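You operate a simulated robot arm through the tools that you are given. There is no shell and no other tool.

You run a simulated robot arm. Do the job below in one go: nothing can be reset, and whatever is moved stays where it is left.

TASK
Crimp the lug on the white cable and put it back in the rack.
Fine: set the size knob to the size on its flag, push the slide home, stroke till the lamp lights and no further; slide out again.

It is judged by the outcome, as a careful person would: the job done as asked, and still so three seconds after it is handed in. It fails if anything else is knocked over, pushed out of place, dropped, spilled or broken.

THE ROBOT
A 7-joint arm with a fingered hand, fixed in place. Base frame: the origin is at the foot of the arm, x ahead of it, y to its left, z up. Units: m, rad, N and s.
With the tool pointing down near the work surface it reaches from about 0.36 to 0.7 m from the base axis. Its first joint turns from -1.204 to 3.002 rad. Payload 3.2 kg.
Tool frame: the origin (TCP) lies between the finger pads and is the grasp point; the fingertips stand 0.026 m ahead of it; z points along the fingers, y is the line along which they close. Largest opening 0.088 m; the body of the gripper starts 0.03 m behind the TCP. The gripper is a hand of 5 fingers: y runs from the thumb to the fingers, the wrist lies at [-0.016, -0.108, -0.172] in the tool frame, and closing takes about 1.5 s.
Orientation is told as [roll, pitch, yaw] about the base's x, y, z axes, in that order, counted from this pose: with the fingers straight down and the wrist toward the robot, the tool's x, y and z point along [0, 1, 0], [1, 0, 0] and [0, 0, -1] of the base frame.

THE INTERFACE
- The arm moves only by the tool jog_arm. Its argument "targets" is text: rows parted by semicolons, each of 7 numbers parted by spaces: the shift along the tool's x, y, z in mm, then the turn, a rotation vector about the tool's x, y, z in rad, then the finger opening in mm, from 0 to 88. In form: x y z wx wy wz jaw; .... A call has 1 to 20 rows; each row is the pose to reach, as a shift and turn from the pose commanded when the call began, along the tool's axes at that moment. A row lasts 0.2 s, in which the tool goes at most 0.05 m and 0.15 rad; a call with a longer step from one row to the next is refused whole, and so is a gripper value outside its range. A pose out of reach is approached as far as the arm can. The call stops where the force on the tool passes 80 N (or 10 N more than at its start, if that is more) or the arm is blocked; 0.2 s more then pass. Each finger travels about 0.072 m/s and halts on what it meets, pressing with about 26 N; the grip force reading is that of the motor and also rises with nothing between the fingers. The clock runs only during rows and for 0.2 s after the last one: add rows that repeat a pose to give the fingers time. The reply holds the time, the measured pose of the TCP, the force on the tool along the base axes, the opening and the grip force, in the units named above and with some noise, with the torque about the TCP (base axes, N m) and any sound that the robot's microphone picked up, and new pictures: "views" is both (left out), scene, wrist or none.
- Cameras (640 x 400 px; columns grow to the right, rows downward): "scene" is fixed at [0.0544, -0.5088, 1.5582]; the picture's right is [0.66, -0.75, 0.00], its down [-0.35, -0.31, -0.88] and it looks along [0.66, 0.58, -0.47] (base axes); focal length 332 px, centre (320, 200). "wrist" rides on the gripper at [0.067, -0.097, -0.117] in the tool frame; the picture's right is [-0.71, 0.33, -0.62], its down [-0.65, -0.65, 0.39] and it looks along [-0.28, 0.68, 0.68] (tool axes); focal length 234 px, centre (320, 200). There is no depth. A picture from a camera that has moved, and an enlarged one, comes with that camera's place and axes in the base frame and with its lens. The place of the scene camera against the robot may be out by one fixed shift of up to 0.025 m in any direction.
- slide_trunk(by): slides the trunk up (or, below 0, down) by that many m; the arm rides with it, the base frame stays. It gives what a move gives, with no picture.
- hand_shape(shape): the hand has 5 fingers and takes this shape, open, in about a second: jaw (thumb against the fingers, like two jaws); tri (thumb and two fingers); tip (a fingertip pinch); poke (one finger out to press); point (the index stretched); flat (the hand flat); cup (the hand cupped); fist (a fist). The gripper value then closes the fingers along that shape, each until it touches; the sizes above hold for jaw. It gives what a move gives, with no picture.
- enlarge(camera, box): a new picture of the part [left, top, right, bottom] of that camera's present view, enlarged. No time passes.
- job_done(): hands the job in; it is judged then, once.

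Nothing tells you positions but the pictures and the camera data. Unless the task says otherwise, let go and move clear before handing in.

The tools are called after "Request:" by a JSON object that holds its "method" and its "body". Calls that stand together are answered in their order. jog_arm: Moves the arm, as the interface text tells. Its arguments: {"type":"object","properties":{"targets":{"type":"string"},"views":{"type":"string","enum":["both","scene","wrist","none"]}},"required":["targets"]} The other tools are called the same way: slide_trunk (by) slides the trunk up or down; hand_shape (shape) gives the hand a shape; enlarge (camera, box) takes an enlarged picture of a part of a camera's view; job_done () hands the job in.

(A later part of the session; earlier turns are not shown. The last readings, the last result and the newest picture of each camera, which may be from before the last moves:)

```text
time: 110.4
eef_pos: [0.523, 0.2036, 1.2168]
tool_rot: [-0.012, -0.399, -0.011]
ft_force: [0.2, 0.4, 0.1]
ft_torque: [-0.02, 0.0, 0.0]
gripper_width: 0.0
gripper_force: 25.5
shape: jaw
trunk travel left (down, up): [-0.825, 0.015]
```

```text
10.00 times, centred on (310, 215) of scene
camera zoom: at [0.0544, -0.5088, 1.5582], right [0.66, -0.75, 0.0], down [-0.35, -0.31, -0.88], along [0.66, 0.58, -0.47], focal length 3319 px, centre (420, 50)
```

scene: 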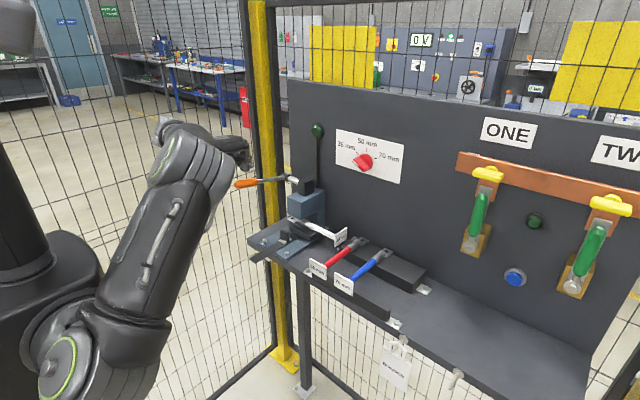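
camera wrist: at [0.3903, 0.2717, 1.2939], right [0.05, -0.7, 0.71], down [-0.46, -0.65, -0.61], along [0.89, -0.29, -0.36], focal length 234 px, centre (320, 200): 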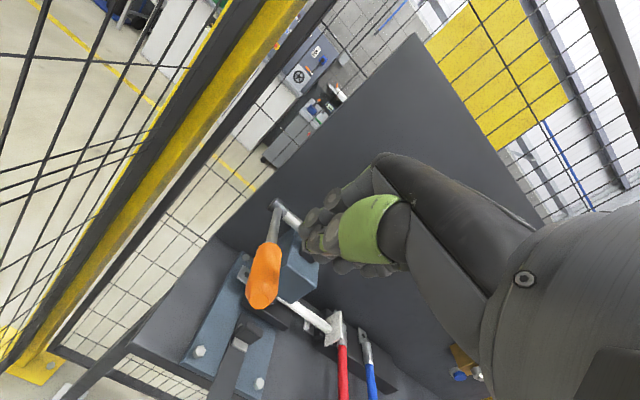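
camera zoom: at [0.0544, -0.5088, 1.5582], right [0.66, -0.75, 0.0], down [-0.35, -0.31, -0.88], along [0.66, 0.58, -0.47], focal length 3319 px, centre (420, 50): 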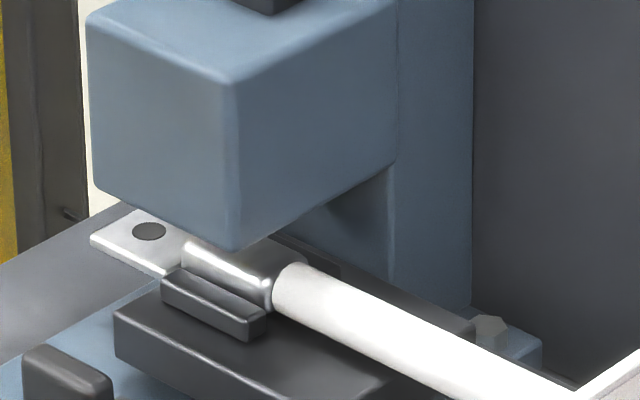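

The lever is back at the top and the ram has lifted. I'll look at the barrel and lamp closely before the next stroke.

Request:
{"method": "enlarge", "body": {"camera": "scene", "box": [290, 205, 325, 230]}}

Request:
{"method": "enlarge", "body": {"camera": "scene", "box": [300, 115, 340, 145]}}

```text
16.00 times, centred on (308, 218) of scene
camera zoom: at [0.0544, -0.5088, 1.5582], right [0.66, -0.75, 0.0], down [-0.35, -0.31, -0.88], along [0.66, 0.58, -0.47], focal length 5311 px, centre (520, -80)
```

zoom: 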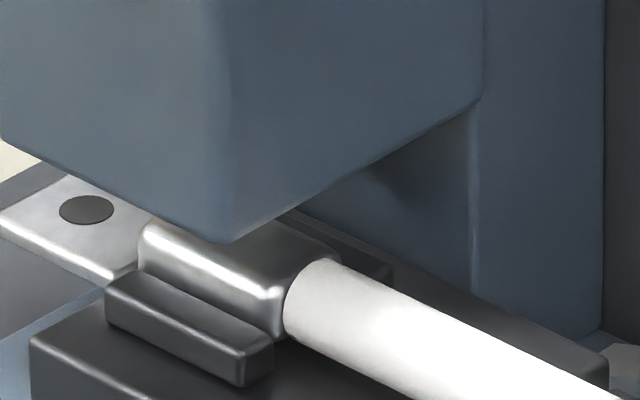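

```text
13.33 times, centred on (320, 130) of scene
camera zoom: at [0.0544, -0.5088, 1.5582], right [0.66, -0.75, 0.0], down [-0.35, -0.31, -0.88], along [0.66, 0.58, -0.47], focal length 4426 px, centre (320, 1133)
```

zoom: 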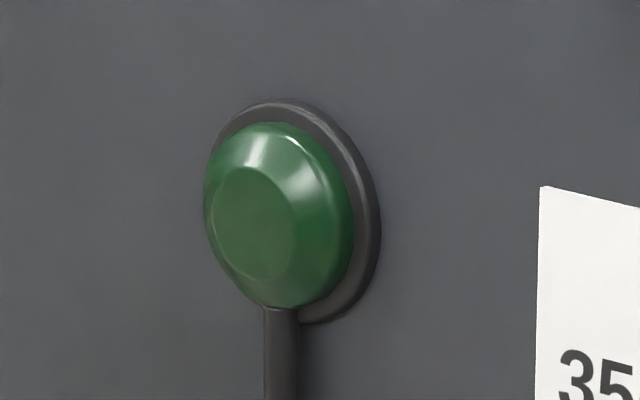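

The barrel now looks pressed into a crimped shape, and the lamp is still dark, so another stroke is needed. I'll start the second stroke, checking the lamp as the ram engages.

Request:
{"method": "jog_arm", "body": {"targets": "0 -6 16 0 0 0 0; 0 -12 32 0 0 0 0; 0 -18 48 0 0 0 0; 0 -23.3 63 0 0 0 0; 0 -23.3 63 0 0 0 0", "views": "scene"}}

Request:
{"method": "enlarge", "body": {"camera": "scene", "box": [230, 110, 350, 250]}}

```text
time: 111.6
eef_pos: [0.5251, 0.2031, 1.1495]
tool_rot: [-0.009, -0.4, -0.012]
ft_force: [0.2, 0.0, 1.7]
ft_torque: [0.03, 0.01, 0.0]
gripper_width: 0.0
gripper_force: 26.4
shape: jaw
trunk travel left (down, up): [-0.825, 0.015]
```

scene: 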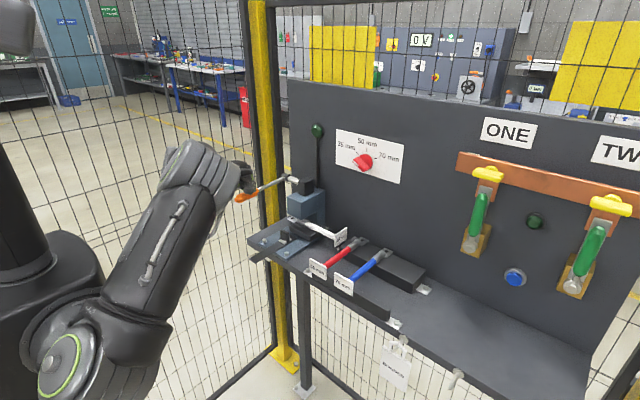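

```text
2.86 times, centred on (290, 180) of scene
camera zoom: at [0.0544, -0.5088, 1.5582], right [0.66, -0.75, 0.0], down [-0.35, -0.31, -0.88], along [0.66, 0.58, -0.47], focal length 948 px, centre (406, 257)
```

zoom: 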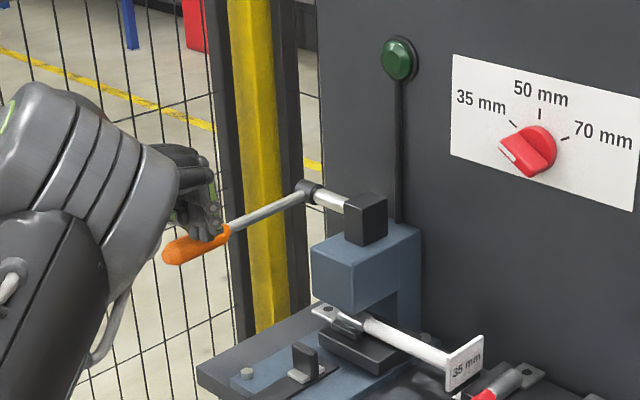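

Request:
{"method": "jog_arm", "body": {"targets": "0 -0.9 4 0 0 0 0; 0 -1.7 8 0 0 0 0; 0 -1.7 8 0 0 0 0", "views": "scene"}}

Request:
{"method": "enlarge", "body": {"camera": "scene", "box": [230, 110, 350, 250]}}

```text
time: 112.4
eef_pos: [0.5278, 0.2021, 1.143]
tool_rot: [-0.01, -0.4, -0.01]
ft_force: [0.1, 0.8, 1.4]
ft_torque: [0.01, -0.02, 0.0]
gripper_width: 0.0002
gripper_force: 25.9
shape: jaw
trunk travel left (down, up): [-0.825, 0.015]
```

scene: 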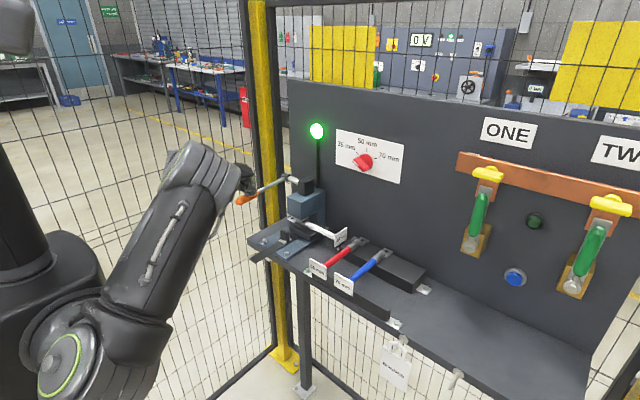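

```text
2.86 times, centred on (290, 180) of scene
camera zoom: at [0.0544, -0.5088, 1.5582], right [0.66, -0.75, 0.0], down [-0.35, -0.31, -0.88], along [0.66, 0.58, -0.47], focal length 948 px, centre (406, 257)
```

zoom: 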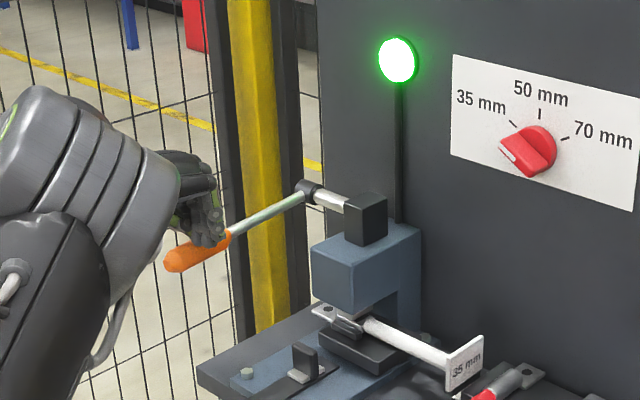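

The lamp is lit. I stop here and let the lever rise back to the top.

Request:
{"method": "jog_arm", "body": {"targets": "0 7 -18 0 0 0 0; 0 13 -36 0 0 0 0; 0 19 -54 0 0 0 0; 0 25.5 -71 0 0 0 0; 0 29.4 -80 0 0 0 0; 0 29.4 -80 0 0 0 0", "views": "scene"}}

Request:
{"method": "enlarge", "body": {"camera": "scene", "box": [230, 110, 350, 250]}}

Request:
{"method": "enlarge", "body": {"camera": "scene", "box": [280, 195, 340, 235]}}

```text
time: 113.8
eef_pos: [0.524, 0.2016, 1.2272]
tool_rot: [-0.012, -0.398, -0.01]
ft_force: [-0.6, -0.3, 0.7]
ft_torque: [0.03, 0.04, 0.0]
gripper_width: 0.0
gripper_force: 26.1
shape: jaw
trunk travel left (down, up): [-0.825, 0.015]
```

scene: 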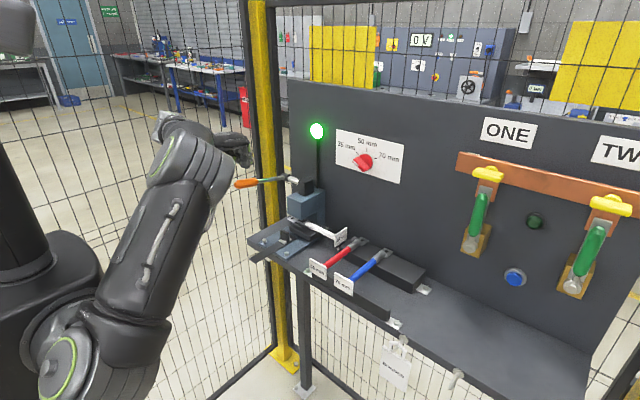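

```text
2.86 times, centred on (290, 180) of scene
camera zoom: at [0.0544, -0.5088, 1.5582], right [0.66, -0.75, 0.0], down [-0.35, -0.31, -0.88], along [0.66, 0.58, -0.47], focal length 948 px, centre (406, 257)
```

zoom: 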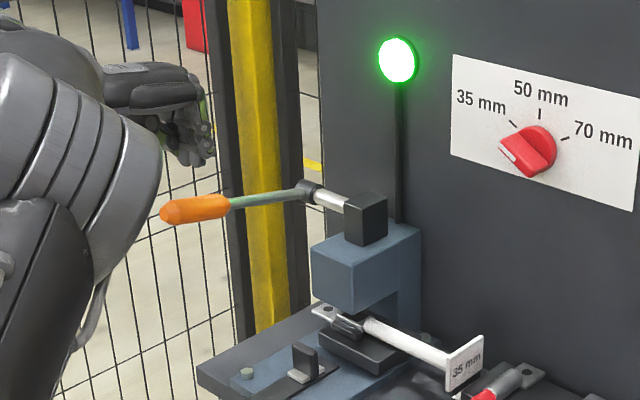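

```text
10.00 times, centred on (310, 215) of scene
camera zoom: at [0.0544, -0.5088, 1.5582], right [0.66, -0.75, 0.0], down [-0.35, -0.31, -0.88], along [0.66, 0.58, -0.47], focal length 3319 px, centre (420, 50)
```

zoom: 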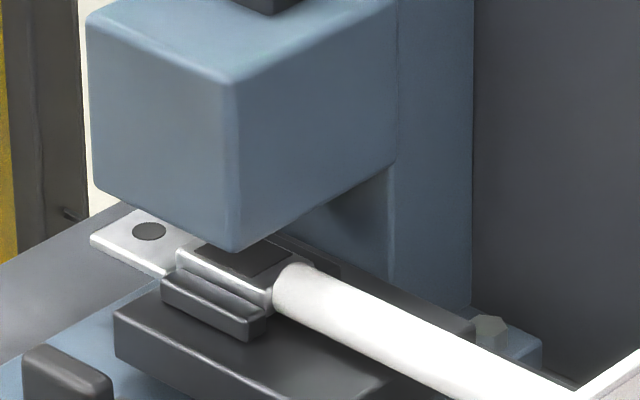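

Lamp lit, lever up, ram clear, barrel crimped. Next the slide must come out. I'll look at the post's present position.

Request:
{"method": "enlarge", "body": {"camera": "scene", "box": [255, 205, 325, 265]}}

Request:
{"method": "jog_arm", "body": {"targets": "-20 -10 0 0 0 0 0; -50 -30 5 0 0 0 10; -80 -50 10 0 0 0 20; -80 -75 15 0 0 0 30; -80 -90 20 0 0 0 34; -80 -90 20 0 0 0 34", "views": "both"}}

Request:
{"method": "enlarge", "body": {"camera": "wrist", "box": [160, 150, 400, 380]}}

```text
6.67 times, centred on (290, 235) of scene
camera zoom: at [0.0544, -0.5088, 1.5582], right [0.66, -0.75, 0.0], down [-0.35, -0.31, -0.88], along [0.66, 0.58, -0.47], focal length 2213 px, centre (520, -33)
```

zoom: 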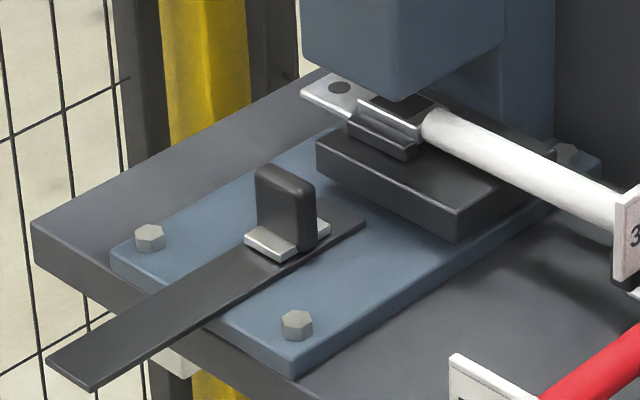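

```text
time: 115.2
eef_pos: [0.4476, 0.123, 1.1741]
tool_rot: [-0.01, -0.399, -0.01]
ft_force: [0.3, -1.2, 1.0]
ft_torque: [0.01, 0.01, 0.04]
gripper_width: 0.0333
gripper_force: 0.0
shape: jaw
trunk travel left (down, up): [-0.825, 0.015]
camera wrist: at [0.3139, 0.1923, 1.2438], right [0.05, -0.7, 0.71], down [-0.46, -0.65, -0.61], along [0.89, -0.3, -0.36], focal length 234 px, centre (320, 200)
```

scene: 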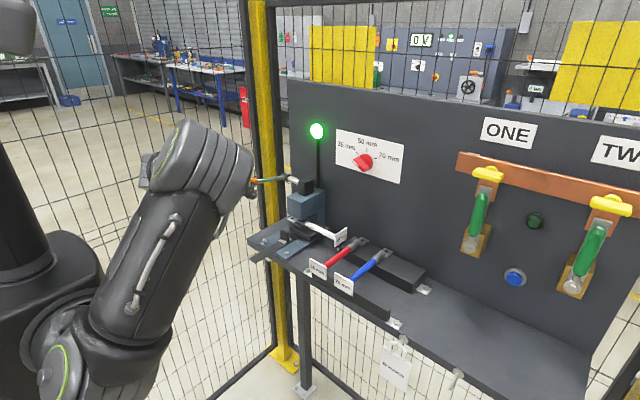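
wrist: 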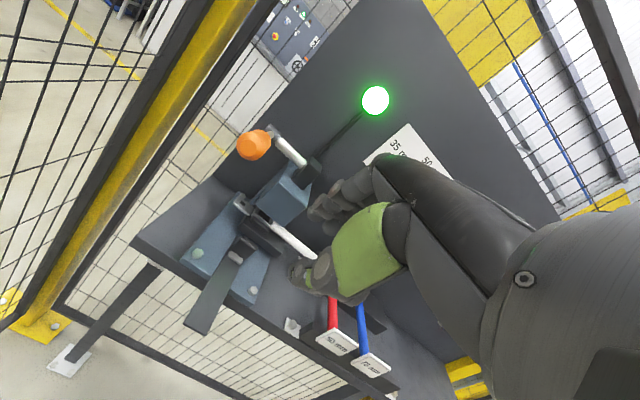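

```text
1.74 times, centred on (280, 265) of wrist
camera zoom: at [0.3139, 0.1923, 1.2438], right [0.05, -0.7, 0.71], down [-0.46, -0.65, -0.61], along [0.89, -0.3, -0.36], focal length 407 px, centre (390, 87)
```

zoom: 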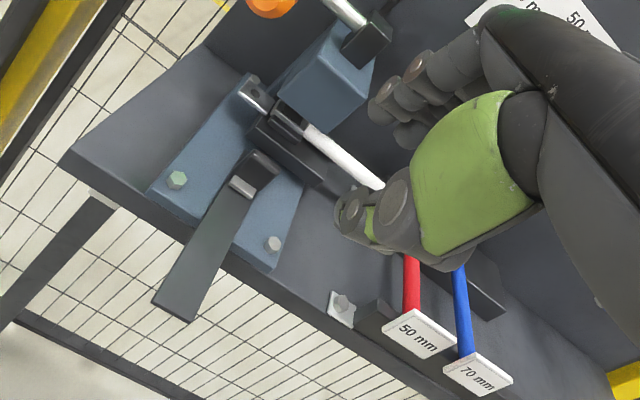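

Request:
{"method": "enlarge", "body": {"camera": "wrist", "box": [190, 190, 290, 280]}}

```text
4.44 times, centred on (240, 235) of wrist
camera zoom: at [0.3139, 0.1923, 1.2438], right [0.05, -0.7, 0.71], down [-0.46, -0.65, -0.61], along [0.89, -0.3, -0.36], focal length 1041 px, centre (676, 44)
```

zoom: 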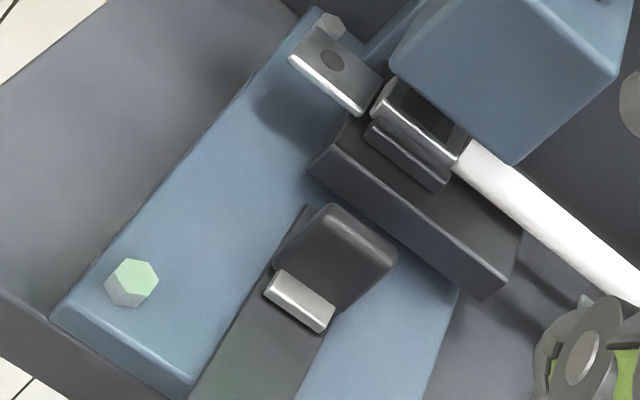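

The post's top centre is at about (0.593, 0.120, 1.000). I'll bring the open hand, tilted as now, to straddle just above it.

Request:
{"method": "jog_arm", "body": {"targets": "0 0 45 0 0 0 34; 0 0 90 0 0 0 34; 0 0 135 0 0 0 34; 0 38 153 0 0 0 34; 0 76 172 0 0 0 34; 0 76 172 0 0 0 34", "views": "both"}}

Request:
{"method": "enlarge", "body": {"camera": "scene", "box": [230, 180, 350, 280]}}

Request:
{"method": "enlarge", "body": {"camera": "wrist", "box": [200, 120, 420, 320]}}

```text
time: 116.6
eef_pos: [0.5856, 0.1221, 1.0455]
tool_rot: [-0.008, -0.399, -0.011]
ft_force: [-0.3, -0.7, 0.5]
ft_torque: [0.0, -0.02, 0.01]
gripper_width: 0.0339
gripper_force: 0.0
shape: jaw
trunk travel left (down, up): [-0.825, 0.015]
camera wrist: at [0.4514, 0.1922, 1.1144], right [0.05, -0.7, 0.71], down [-0.46, -0.65, -0.61], along [0.89, -0.29, -0.36], focal length 234 px, centre (320, 200)
```

scene: 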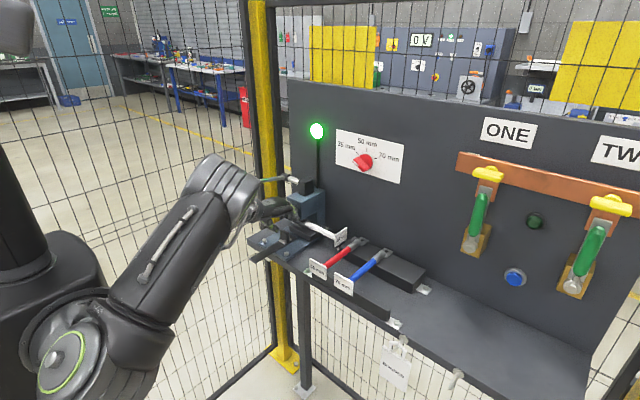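
wrist: 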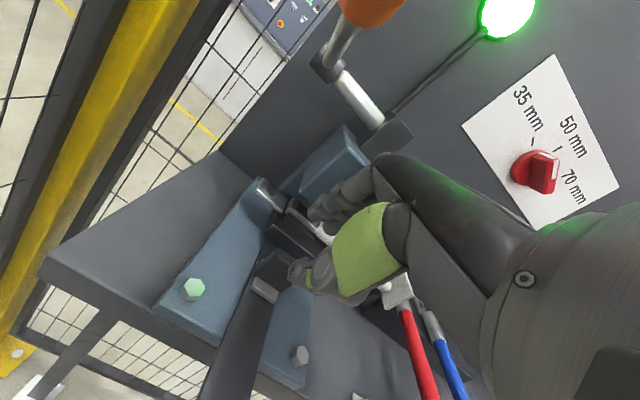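

```text
4.00 times, centred on (290, 230) of scene
camera zoom: at [0.0544, -0.5088, 1.5582], right [0.66, -0.75, 0.0], down [-0.35, -0.31, -0.88], along [0.66, 0.58, -0.47], focal length 1328 px, centre (440, 80)
```

zoom: 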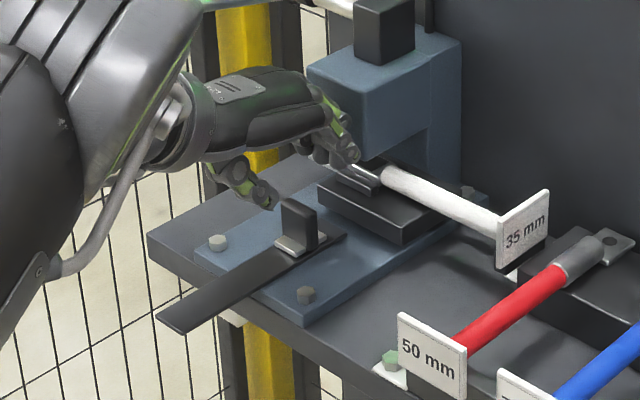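

```text
2.00 times, centred on (310, 220) of wrist
camera zoom: at [0.4514, 0.1922, 1.1144], right [0.05, -0.7, 0.71], down [-0.46, -0.65, -0.61], along [0.89, -0.29, -0.36], focal length 468 px, centre (340, 160)
```

zoom: 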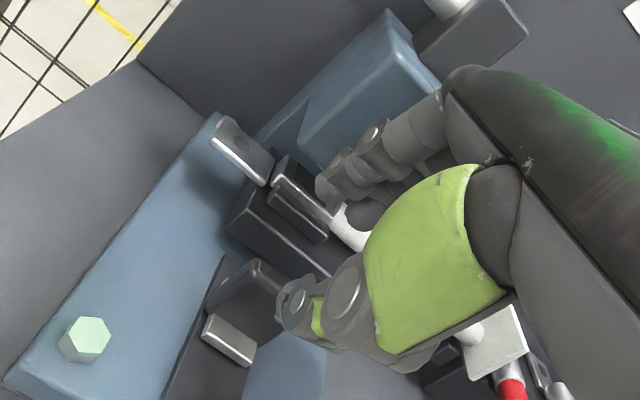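

The thumb is in front of the post and the fingers behind it. I'll narrow to 28 mm and lower around the post.

Request:
{"method": "jog_arm", "body": {"targets": "0 0 0 0 0 0 28; 0 -3.9 9.2 0 0 0 28; 0 -7.8 18.4 0 0 0 28; 0 -11.7 27.6 0 0 0 28; 0 -14.8 35 0 0 0 28; 0 -14.8 35 0 0 0 28", "views": "both"}}

Request:
{"method": "enlarge", "body": {"camera": "scene", "box": [230, 180, 350, 280]}}

Request:
{"method": "enlarge", "body": {"camera": "wrist", "box": [200, 120, 420, 320]}}

```text
time: 118.0
eef_pos: [0.585, 0.1211, 1.0063]
tool_rot: [-0.011, -0.398, -0.009]
ft_force: [-0.5, -0.1, 0.5]
ft_torque: [0.01, -0.01, -0.03]
gripper_width: 0.0283
gripper_force: 0.1
shape: jaw
trunk travel left (down, up): [-0.825, 0.015]
camera wrist: at [0.4507, 0.1898, 1.0759], right [0.05, -0.7, 0.71], down [-0.46, -0.65, -0.61], along [0.89, -0.29, -0.36], focal length 234 px, centre (320, 200)
```

scene: 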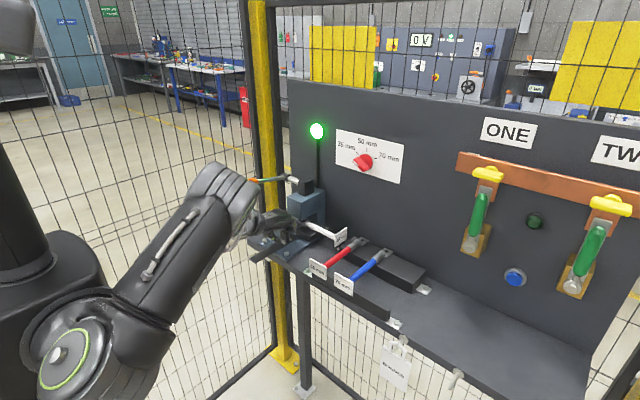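
wrist: 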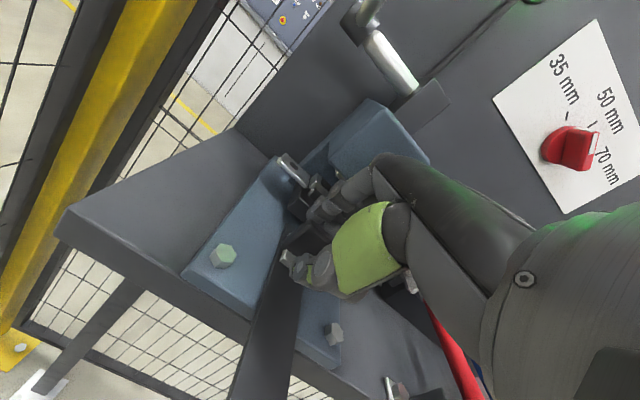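

```text
4.00 times, centred on (290, 230) of scene
camera zoom: at [0.0544, -0.5088, 1.5582], right [0.66, -0.75, 0.0], down [-0.35, -0.31, -0.88], along [0.66, 0.58, -0.47], focal length 1328 px, centre (440, 80)
```

zoom: 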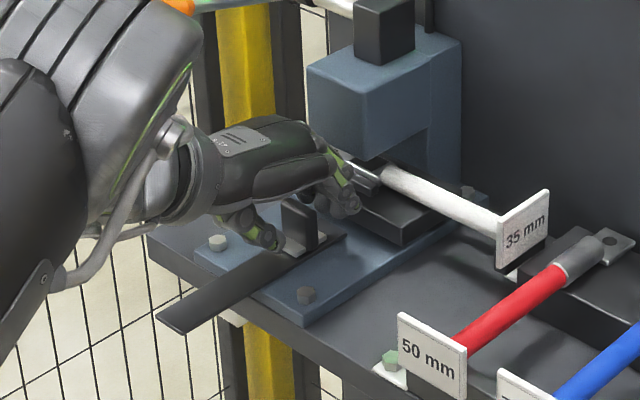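

```text
2.00 times, centred on (310, 220) of wrist
camera zoom: at [0.4507, 0.1898, 1.0759], right [0.05, -0.7, 0.71], down [-0.46, -0.65, -0.61], along [0.89, -0.29, -0.36], focal length 468 px, centre (340, 160)
```

zoom: 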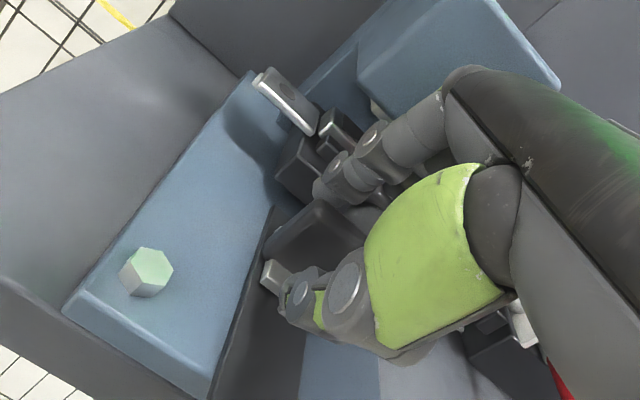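

The hand straddles the post with no contact. I'll close on it.

Request:
{"method": "jog_arm", "body": {"targets": "0 0 0 0 0 0 20; 0 0 0 0 0 0 12; 0 0 0 0 0 0 6; 0 0 0 0 0 0 2; 0 0 0 0 0 0 2; 0 0 0 0 0 0 2", "views": "both"}}

Request:
{"method": "enlarge", "body": {"camera": "scene", "box": [230, 180, 350, 280]}}

```text
time: 119.4
eef_pos: [0.5848, 0.1204, 1.0064]
tool_rot: [-0.011, -0.398, -0.011]
ft_force: [1.1, -1.0, -1.1]
ft_torque: [0.02, 0.14, -0.07]
gripper_width: 0.01
gripper_force: 25.6
shape: jaw
trunk travel left (down, up): [-0.825, 0.015]
camera wrist: at [0.4511, 0.1897, 1.0756], right [0.05, -0.7, 0.71], down [-0.46, -0.65, -0.6], along [0.89, -0.3, -0.36], focal length 234 px, centre (320, 200)
```

scene: 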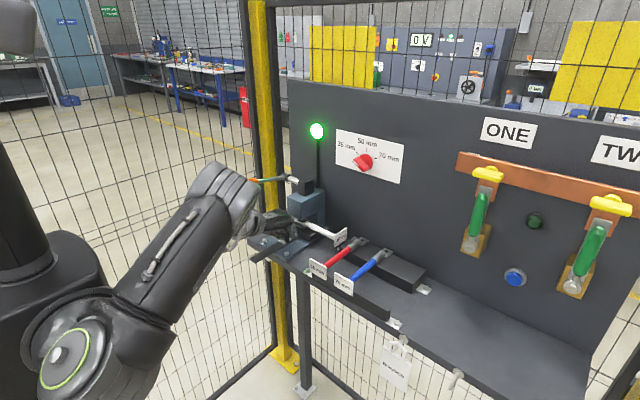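
wrist: 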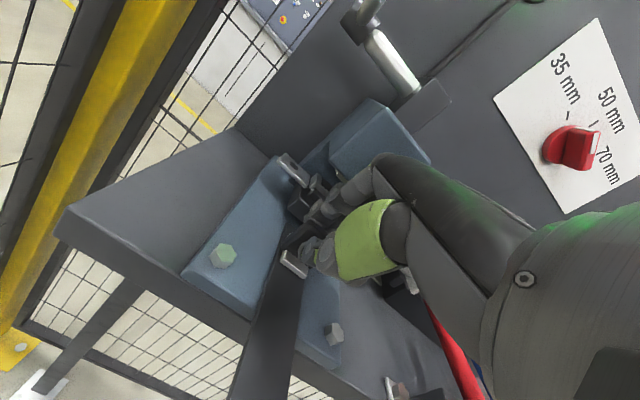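

```text
4.00 times, centred on (290, 230) of scene
camera zoom: at [0.0544, -0.5088, 1.5582], right [0.66, -0.75, 0.0], down [-0.35, -0.31, -0.88], along [0.66, 0.58, -0.47], focal length 1328 px, centre (440, 80)
```

zoom: 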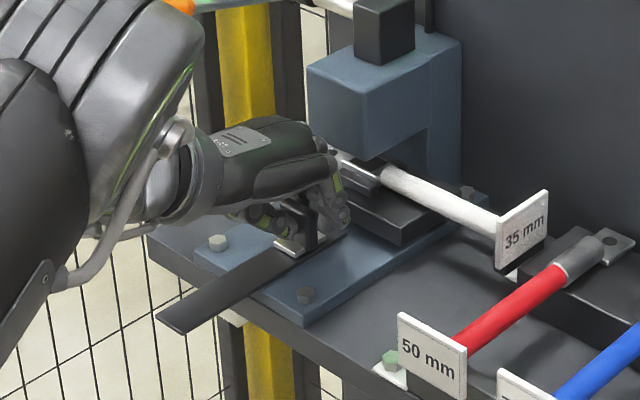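

The post is gripped (10 mm). I'll pull the slide back out slowly, first 40 mm.

Request:
{"method": "jog_arm", "body": {"targets": "0 -4.6 -2 0 0 0 2; 0 -9.2 -3.9 0 0 0 2; 0 -13.8 -5.8 0 0 0 2; 0 -18.4 -7.8 0 0 0 2; 0 -23 -9.7 0 0 0 2; 0 -27.6 -11.7 0 0 0 2; 0 -32.2 -13.6 0 0 0 2; 0 -36.8 -15.6 0 0 0 2; 0 -36.8 -15.6 0 0 0 2", "views": "scene"}}

Request:
{"method": "enlarge", "body": {"camera": "scene", "box": [230, 180, 370, 280]}}

```text
time: 121.4
eef_pos: [0.5464, 0.1211, 1.0066]
tool_rot: [-0.012, -0.397, -0.011]
ft_force: [3.1, -2.2, -8.7]
ft_torque: [0.0, 0.2, -0.04]
gripper_width: 0.0103
gripper_force: 26.2
shape: jaw
trunk travel left (down, up): [-0.825, 0.015]
```

scene: 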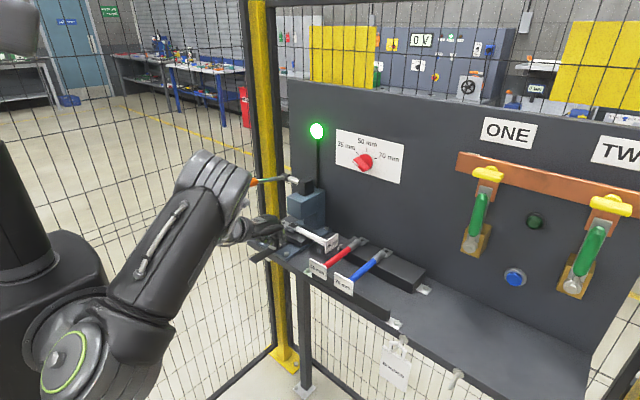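

```text
4.00 times, centred on (300, 230) of scene
camera zoom: at [0.0544, -0.5088, 1.5582], right [0.66, -0.75, 0.0], down [-0.35, -0.31, -0.88], along [0.66, 0.58, -0.47], focal length 1328 px, centre (400, 80)
```

zoom: 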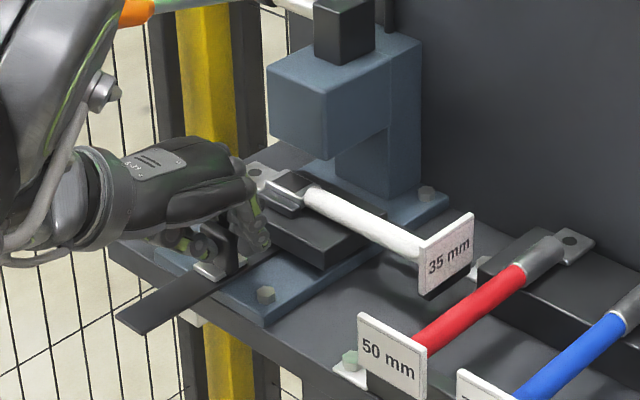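

The slide comes out with the cable in place. I'll pull the rest of the way.

Request:
{"method": "jog_arm", "body": {"targets": "0 -4.6 -2 0 0 0 2; 0 -9.2 -3.9 0 0 0 2; 0 -13.8 -5.8 0 0 0 2; 0 -18.4 -7.8 0 0 0 2; 0 -23 -9.7 0 0 0 2; 0 -27.6 -11.7 0 0 0 2; 0 -32.2 -13.6 0 0 0 2; 0 -36.8 -15.6 0 0 0 2; 0 -36.8 -15.6 0 0 0 2", "views": "scene"}}

Request:
{"method": "enlarge", "body": {"camera": "scene", "box": [230, 180, 370, 280]}}

```text
time: 123.4
eef_pos: [0.5061, 0.1204, 1.0064]
tool_rot: [-0.01, -0.396, -0.008]
ft_force: [2.4, -0.1, -9.0]
ft_torque: [-0.01, 0.24, -0.06]
gripper_width: 0.01
gripper_force: 26.1
shape: jaw
trunk travel left (down, up): [-0.825, 0.015]
```

scene: 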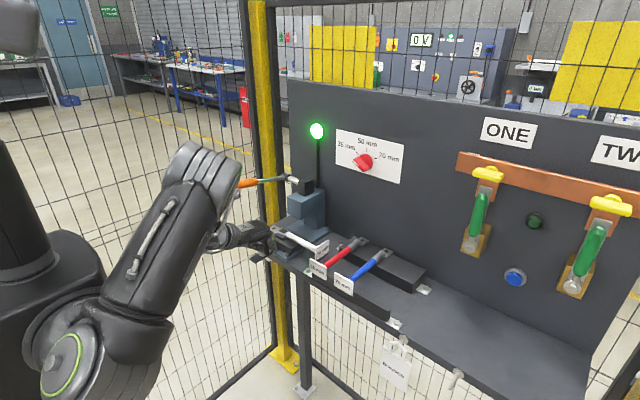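

```text
4.00 times, centred on (300, 230) of scene
camera zoom: at [0.0544, -0.5088, 1.5582], right [0.66, -0.75, 0.0], down [-0.35, -0.31, -0.88], along [0.66, 0.58, -0.47], focal length 1328 px, centre (400, 80)
```

zoom: 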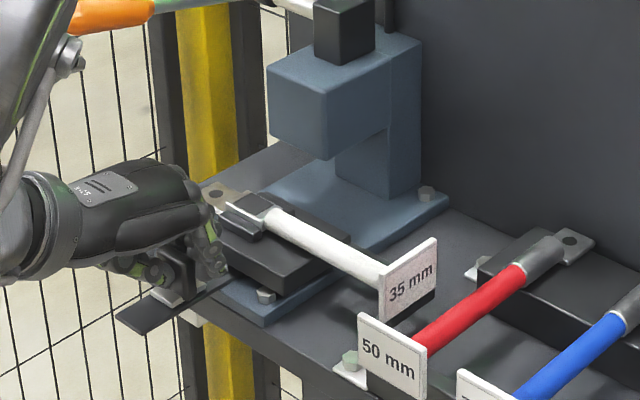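

Request:
{"method": "jog_arm", "body": {"targets": "0 -2.3 -1 0 0 0 2; 0 -4.6 -2 0 0 0 2; 0 -6.9 -2.9 0 0 0 2; 0 -9.2 -3.9 0 0 0 2; 0 -9.2 -3.9 0 0 0 2", "views": "scene"}}

Request:
{"method": "enlarge", "body": {"camera": "scene", "box": [230, 180, 370, 280]}}

```text
time: 124.6
eef_pos: [0.4956, 0.1207, 1.007]
tool_rot: [-0.012, -0.395, -0.012]
ft_force: [3.4, -0.8, -8.3]
ft_torque: [0.03, 0.23, -0.06]
gripper_width: 0.0101
gripper_force: 26.4
shape: jaw
trunk travel left (down, up): [-0.825, 0.015]
```

scene: 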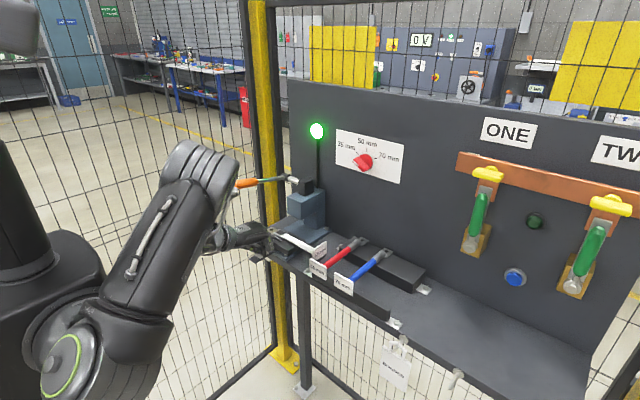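

```text
4.00 times, centred on (300, 230) of scene
camera zoom: at [0.0544, -0.5088, 1.5582], right [0.66, -0.75, 0.0], down [-0.35, -0.31, -0.88], along [0.66, 0.58, -0.47], focal length 1328 px, centre (400, 80)
```

zoom: 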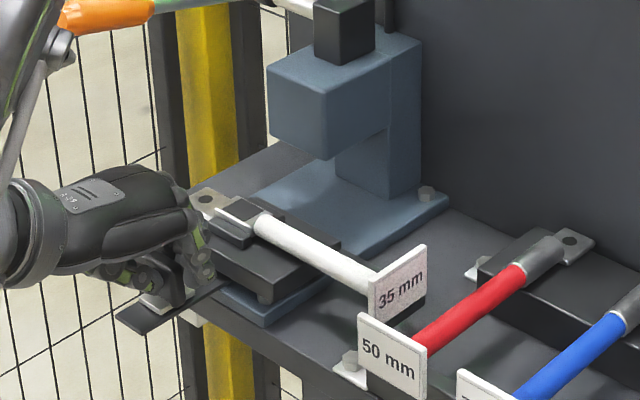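

The slide is back at its original out position (the flag's image position matches). I'll give a tiny extra pull to feel for the stop, then let go.

Request:
{"method": "jog_arm", "body": {"targets": "0 -1.4 -0.6 0 0 0 2; 0 -2.8 -1.2 0 0 0 2; 0 -2.8 -1.2 0 0 0 2", "views": "none"}}

```text
time: 125.4
eef_pos: [0.4947, 0.1197, 1.0054]
tool_rot: [-0.01, -0.397, -0.011]
ft_force: [9.2, -0.4, -7.2]
ft_torque: [-0.01, 0.1, -0.04]
gripper_width: 0.0106
gripper_force: 26.0
shape: jaw
trunk travel left (down, up): [-0.825, 0.015]
```

That is the stop. I'll relax, open and lift clear of the post.

Request:
{"method": "jog_arm", "body": {"targets": "0 2.8 1.2 0 0 0 2; 0 2.8 1.2 0 0 0 14; 0 2.8 1.2 0 0 0 28; 0 2.8 1.2 0 0 0 28; 0 2.8 1.2 0 0 0 28; 0 11 -18 0 0 0 28; 0 19 -37 0 0 0 28; 0 27 -56 0 0 0 30; 0 5 -75 0 0 0 30; 0 -20 -95 0 0 0 30; 0 -20 -95 0 0 0 30", "views": "both"}}

Request:
{"method": "enlarge", "body": {"camera": "scene", "box": [230, 180, 370, 280]}}

Request:
{"method": "enlarge", "body": {"camera": "scene", "box": [270, 215, 340, 265]}}

```text
time: 127.8
eef_pos: [0.4357, 0.1233, 1.0858]
tool_rot: [-0.011, -0.397, -0.011]
ft_force: [0.2, -1.0, 0.1]
ft_torque: [-0.03, 0.02, 0.02]
gripper_width: 0.0297
gripper_force: 0.1
shape: jaw
trunk travel left (down, up): [-0.825, 0.015]
camera wrist: at [0.3022, 0.1921, 1.1558], right [0.05, -0.7, 0.71], down [-0.46, -0.65, -0.61], along [0.89, -0.3, -0.36], focal length 234 px, centre (320, 200)
```

scene: 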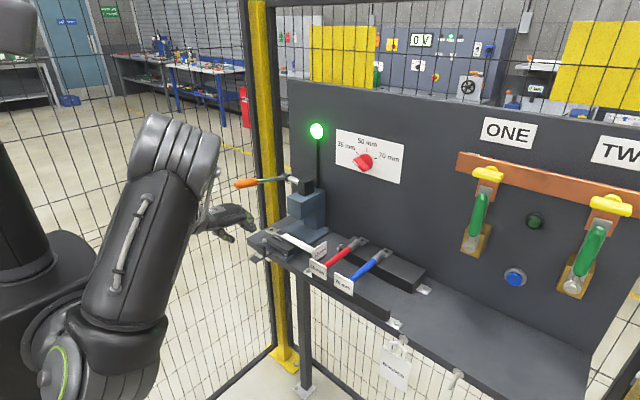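
wrist: 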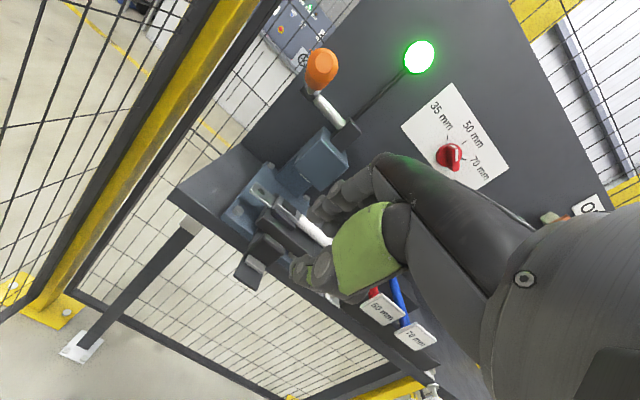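

```text
4.00 times, centred on (300, 230) of scene
camera zoom: at [0.0544, -0.5088, 1.5582], right [0.66, -0.75, 0.0], down [-0.35, -0.31, -0.88], along [0.66, 0.58, -0.47], focal length 1328 px, centre (400, 80)
```

zoom: 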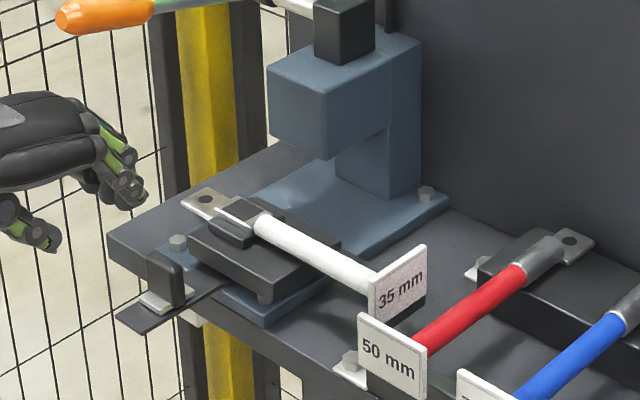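

```text
8.00 times, centred on (305, 240) of scene
camera zoom: at [0.0544, -0.5088, 1.5582], right [0.66, -0.75, 0.0], down [-0.35, -0.31, -0.88], along [0.66, 0.58, -0.47], focal length 2655 px, centre (440, -120)
```

zoom: 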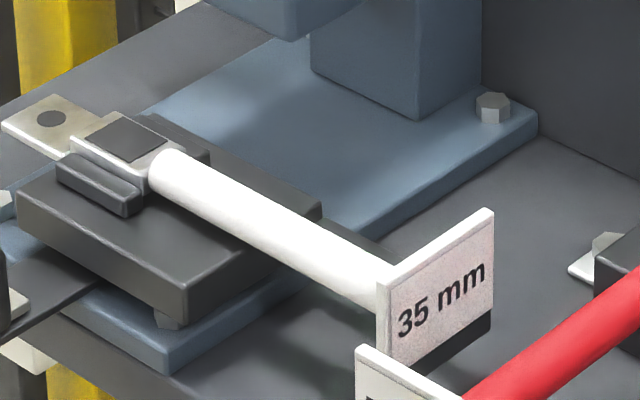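

The slide is out, the lug is crimped and the cable lies as before. I'll return the hand to pointing straight down and restore the earlier trunk height to pick the cable up.

Request:
{"method": "jog_arm", "body": {"targets": "-18 12 -20 0.1 0.003 -0.003 34; -36 25 -40 0.2 0.006 -0.006 38; -55 37 -60 0.3 0.009 -0.009 42; -73 50 -81 0.397 0.011 -0.011 42; -73 50 -81 0.397 0.011 -0.011 42", "views": "none"}}

Request:
{"method": "slide_trunk", "body": {"by": -0.08}}

Request:
{"method": "jog_arm", "body": {"targets": "0 0 0 0 0 0 42; 0 0 0 0 0 0 42", "views": "both"}}

Request:
{"method": "enlarge", "body": {"camera": "wrist", "box": [170, 80, 350, 260]}}

```text
time: 129.0
eef_pos: [0.4511, 0.0515, 1.1819]
tool_rot: [-0.002, 0.0, -0.003]
ft_force: [-0.2, 0.6, 0.0]
ft_torque: [-0.01, 0.01, 0.02]
gripper_width: 0.0415
gripper_force: 0.0
shape: jaw
trunk travel left (down, up): [-0.825, 0.015]
```

```text
time: 130.2
eef_pos: [0.452, 0.0512, 1.1033]
tool_rot: [-0.003, -0.003, -0.001]
ft_force: [0.5, -0.6, -0.1]
ft_torque: [0.02, -0.01, 0.03]
gripper_width: 0.0418
gripper_force: 0.0
shape: jaw
trunk travel left (down, up): [-0.745, 0.095]
```

```text
time: 130.8
eef_pos: [0.45, 0.0511, 1.1024]
tool_rot: [-0.001, -0.001, -0.001]
ft_force: [-0.1, 0.7, -0.4]
ft_torque: [0.04, 0.01, -0.01]
gripper_width: 0.0414
gripper_force: 0.1
shape: jaw
trunk travel left (down, up): [-0.745, 0.095]
camera wrist: at [0.3534, 0.1174, 1.2201], right [0.33, -0.71, 0.63], down [-0.65, -0.65, -0.39], along [0.68, -0.28, -0.68], focal length 234 px, centre (320, 200)
```

scene: 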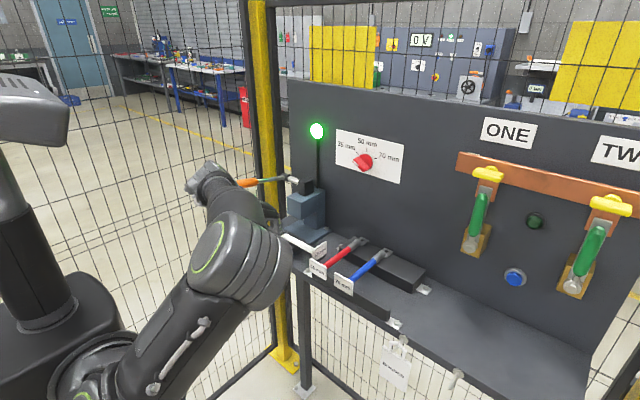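
wrist: 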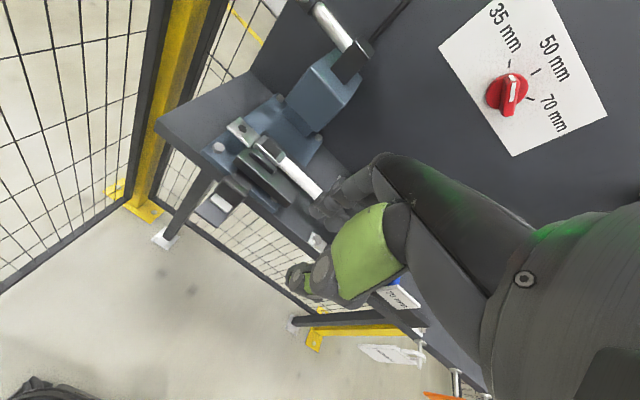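

```text
2.22 times, centred on (260, 170) of wrist
camera zoom: at [0.3534, 0.1174, 1.2201], right [0.33, -0.71, 0.63], down [-0.65, -0.65, -0.39], along [0.68, -0.28, -0.68], focal length 520 px, centre (453, 267)
```

zoom: 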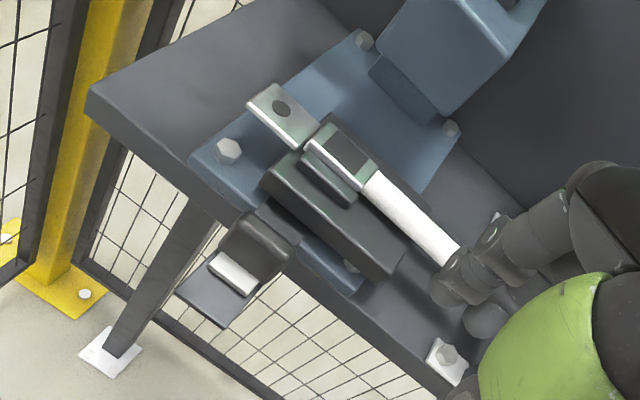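

The cable axis is at x≈0.584. I'll move over it at y≈0.05 and lower with the jaw at 42 mm.

Request:
{"method": "jog_arm", "body": {"targets": "0 40 0 0 0 0 42; 0 80 0 0 0 0 42; -1 115 8 0 0 0 42; -1 134 25 0 0 0 42; -1 134 45 0 0 0 42; -1 134 60 0 0 0 42; -1 134 72 0 0 0 42; -1 134 72 0 0 0 42", "views": "wrist"}}

Request:
{"method": "enlarge", "body": {"camera": "wrist", "box": [180, 100, 420, 320]}}

```text
time: 132.6
eef_pos: [0.5843, 0.0498, 1.0296]
tool_rot: [-0.001, -0.002, -0.002]
ft_force: [0.4, 0.2, 0.0]
ft_torque: [0.0, 0.06, 0.01]
gripper_width: 0.0417
gripper_force: 0.1
shape: jaw
trunk travel left (down, up): [-0.745, 0.095]
camera wrist: at [0.4875, 0.1158, 1.1462], right [0.33, -0.71, 0.63], down [-0.65, -0.65, -0.39], along [0.68, -0.28, -0.68], focal length 234 px, centre (320, 200)
```

wrist: 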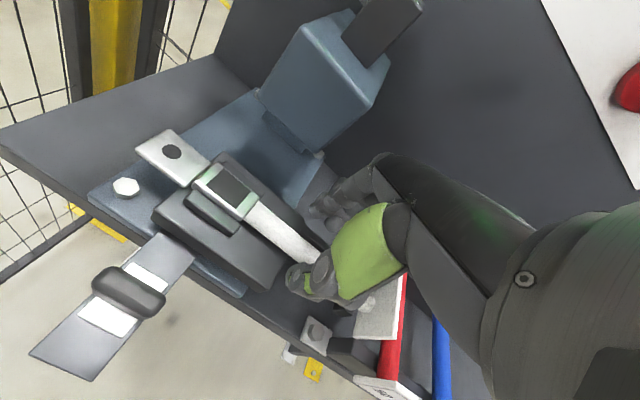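

```text
1.82 times, centred on (300, 210) of wrist
camera zoom: at [0.4875, 0.1158, 1.1462], right [0.33, -0.71, 0.63], down [-0.65, -0.65, -0.39], along [0.68, -0.28, -0.68], focal length 426 px, centre (356, 182)
```

zoom: 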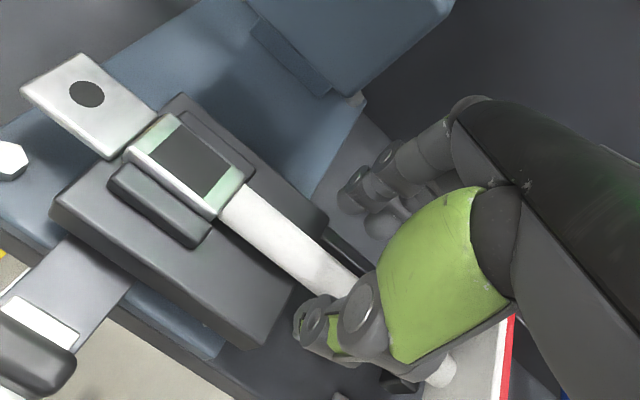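

The cable lies between thumb and fingers. I'll lower the last 15 mm and close.

Request:
{"method": "jog_arm", "body": {"targets": "0 0 5 0 0 0 42; 0 0 10 0 0 0 42; 0 0 14.5 0 0 0 42; 0 0 14.5 0 0 0 42", "views": "none"}}

Request:
{"method": "jog_arm", "body": {"targets": "0 0 0 0 0 0 32; 0 0 0 0 0 0 24; 0 0 0 0 0 0 16; 0 0 0 0 0 0 10; 0 0 0 0 0 0 4; 0 0 0 0 0 0 4; 0 0 0 0 0 0 4", "views": "wrist"}}

Request:
{"method": "enlarge", "body": {"camera": "wrist", "box": [180, 100, 420, 320]}}

```text
time: 133.6
eef_pos: [0.5841, 0.0483, 1.0162]
tool_rot: [-0.002, -0.002, -0.002]
ft_force: [-0.7, 0.1, -0.6]
ft_torque: [0.0, 0.01, -0.01]
gripper_width: 0.0418
gripper_force: 0.1
shape: jaw
trunk travel left (down, up): [-0.745, 0.095]
```

```text
time: 135.2
eef_pos: [0.5837, 0.0495, 1.016]
tool_rot: [-0.001, -0.001, -0.002]
ft_force: [-2.7, 0.5, 0.7]
ft_torque: [-0.04, 0.13, 0.09]
gripper_width: 0.0077
gripper_force: 25.7
shape: jaw
trunk travel left (down, up): [-0.745, 0.095]
camera wrist: at [0.4866, 0.1158, 1.1335], right [0.33, -0.71, 0.63], down [-0.65, -0.65, -0.39], along [0.68, -0.28, -0.68], focal length 234 px, centre (320, 200)
```

wrist: 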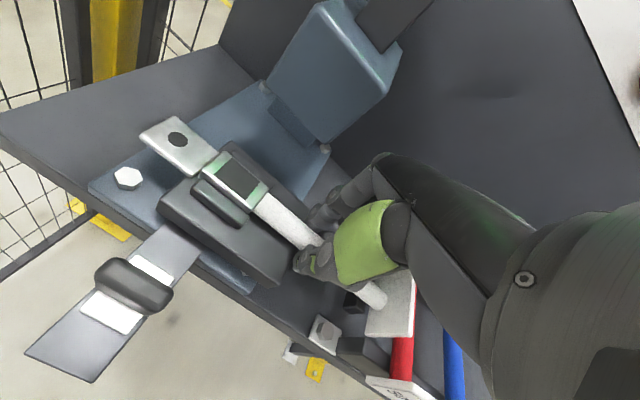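

```text
1.82 times, centred on (300, 210) of wrist
camera zoom: at [0.4866, 0.1158, 1.1335], right [0.33, -0.71, 0.63], down [-0.65, -0.65, -0.39], along [0.68, -0.28, -0.68], focal length 426 px, centre (356, 182)
```

zoom: 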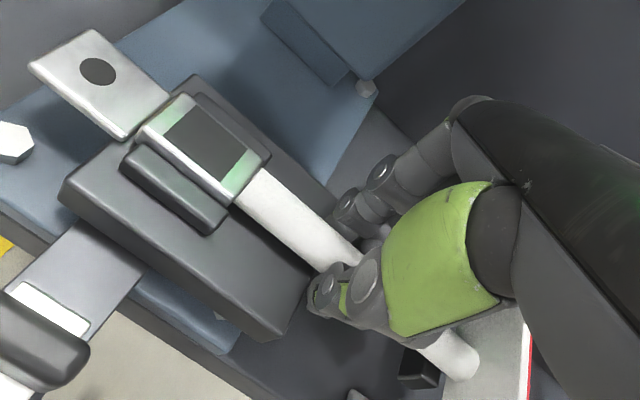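

The grip width is small (7.7 mm), meaning only the very tips hold the cable. I'll reopen, go 3.5 mm lower and regrip.

Request:
{"method": "jog_arm", "body": {"targets": "0 0 0 0 0 0 14; 0 0 0 0 0 0 26; 0 0 0 0 0 0 30; 0 0 2 0 0 0 30; 0 0 3.5 0 0 0 30; 0 0 3.5 0 0 0 30", "views": "none"}}

Request:
{"method": "jog_arm", "body": {"targets": "0 0 0 0 0 0 22; 0 0 0 0 0 0 16; 0 0 0 0 0 0 10; 0 0 0 0 0 0 4; 0 0 0 0 0 0 4; 0 0 0 0 0 0 4", "views": "wrist"}}

Request:
{"method": "enlarge", "body": {"camera": "wrist", "box": [180, 100, 420, 320]}}

```text
time: 136.6
eef_pos: [0.5856, 0.0493, 1.015]
tool_rot: [0.001, -0.005, -0.001]
ft_force: [0.2, -0.5, 4.5]
ft_torque: [0.06, -0.11, 0.01]
gripper_width: 0.0295
gripper_force: 0.1
shape: jaw
trunk travel left (down, up): [-0.745, 0.095]
```

```text
time: 138.0
eef_pos: [0.5839, 0.0474, 1.015]
tool_rot: [-0.002, -0.003, -0.002]
ft_force: [-1.9, -0.2, 6.0]
ft_torque: [-0.01, 0.03, 0.13]
gripper_width: 0.0097
gripper_force: 25.8
shape: jaw
trunk travel left (down, up): [-0.745, 0.095]
camera wrist: at [0.4866, 0.1157, 1.131], right [0.33, -0.71, 0.63], down [-0.65, -0.65, -0.39], along [0.68, -0.28, -0.68], focal length 234 px, centre (320, 200)
```

wrist: 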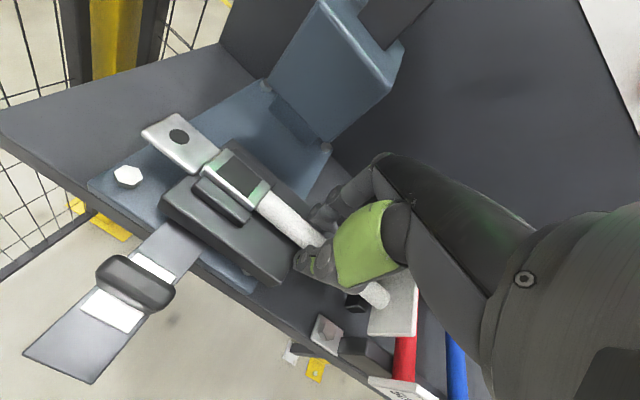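

```text
1.82 times, centred on (300, 210) of wrist
camera zoom: at [0.4866, 0.1157, 1.131], right [0.33, -0.71, 0.63], down [-0.65, -0.65, -0.39], along [0.68, -0.28, -0.68], focal length 426 px, centre (356, 182)
```

zoom: 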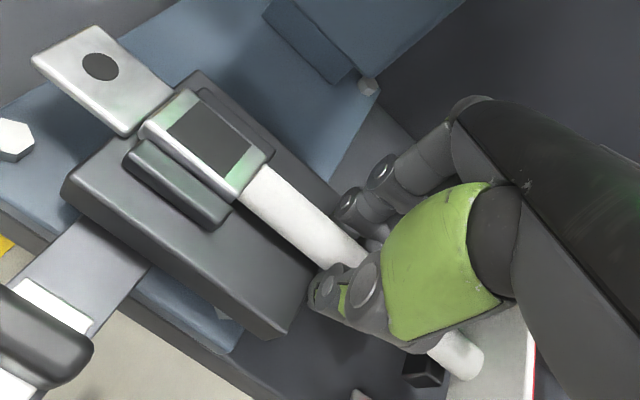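

Even when open, the hand touches something at this height (probably the index tip on the slide plate), so the grip is only on the cable's upper half. I'll reopen, shift 17 mm along the cable away from the plate and try lower there.

Request:
{"method": "jog_arm", "body": {"targets": "0 0 0 0 0 0 16; 0 0 0 0 0 0 30; 0 0 -3 0 0 0 34; -6 0 -5 0 0 0 34; -12 0 -5 0 0 0 34; -17 0 -5 0 0 0 34; -17 0 -5 0 0 0 34", "views": "none"}}

Request:
{"method": "jog_arm", "body": {"targets": "0 0 3 0 0 0 34; 0 0 6 0 0 0 34; 0 0 6 0 0 0 34", "views": "none"}}

```text
time: 139.6
eef_pos: [0.5846, 0.0316, 1.0202]
tool_rot: [-0.001, -0.001, -0.001]
ft_force: [-0.2, -0.4, -0.2]
ft_torque: [0.03, 0.01, -0.02]
gripper_width: 0.0336
gripper_force: 0.1
shape: jaw
trunk travel left (down, up): [-0.745, 0.095]
```

```text
time: 140.4
eef_pos: [0.5851, 0.0312, 1.0142]
tool_rot: [-0.003, -0.002, -0.001]
ft_force: [-0.2, -0.2, -0.3]
ft_torque: [0.03, 0.02, -0.01]
gripper_width: 0.0334
gripper_force: 0.1
shape: jaw
trunk travel left (down, up): [-0.745, 0.095]
```

No contact here at that height. I'll go lower in small steps.

Request:
{"method": "jog_arm", "body": {"targets": "0 0 2 0 0 0 34; 0 0 4 0 0 0 34; 0 0 4 0 0 0 34", "views": "none"}}

Request:
{"method": "jog_arm", "body": {"targets": "0 0 2 0 0 0 34; 0 0 3 0 0 0 34; 0 0 3 0 0 0 34", "views": "none"}}

```text
time: 141.2
eef_pos: [0.5843, 0.0321, 1.0107]
tool_rot: [-0.001, -0.006, -0.003]
ft_force: [1.8, 0.1, 7.9]
ft_torque: [-0.09, -0.22, -0.03]
gripper_width: 0.0343
gripper_force: 0.0
shape: jaw
trunk travel left (down, up): [-0.745, 0.095]
```

```text
time: 142.0
eef_pos: [0.5837, 0.0332, 1.0103]
tool_rot: [-0.001, -0.01, -0.002]
ft_force: [3.2, -1.1, 21.7]
ft_torque: [-0.3, -0.59, 0.01]
gripper_width: 0.0352
gripper_force: 0.1
shape: jaw
trunk travel left (down, up): [-0.745, 0.095]
```

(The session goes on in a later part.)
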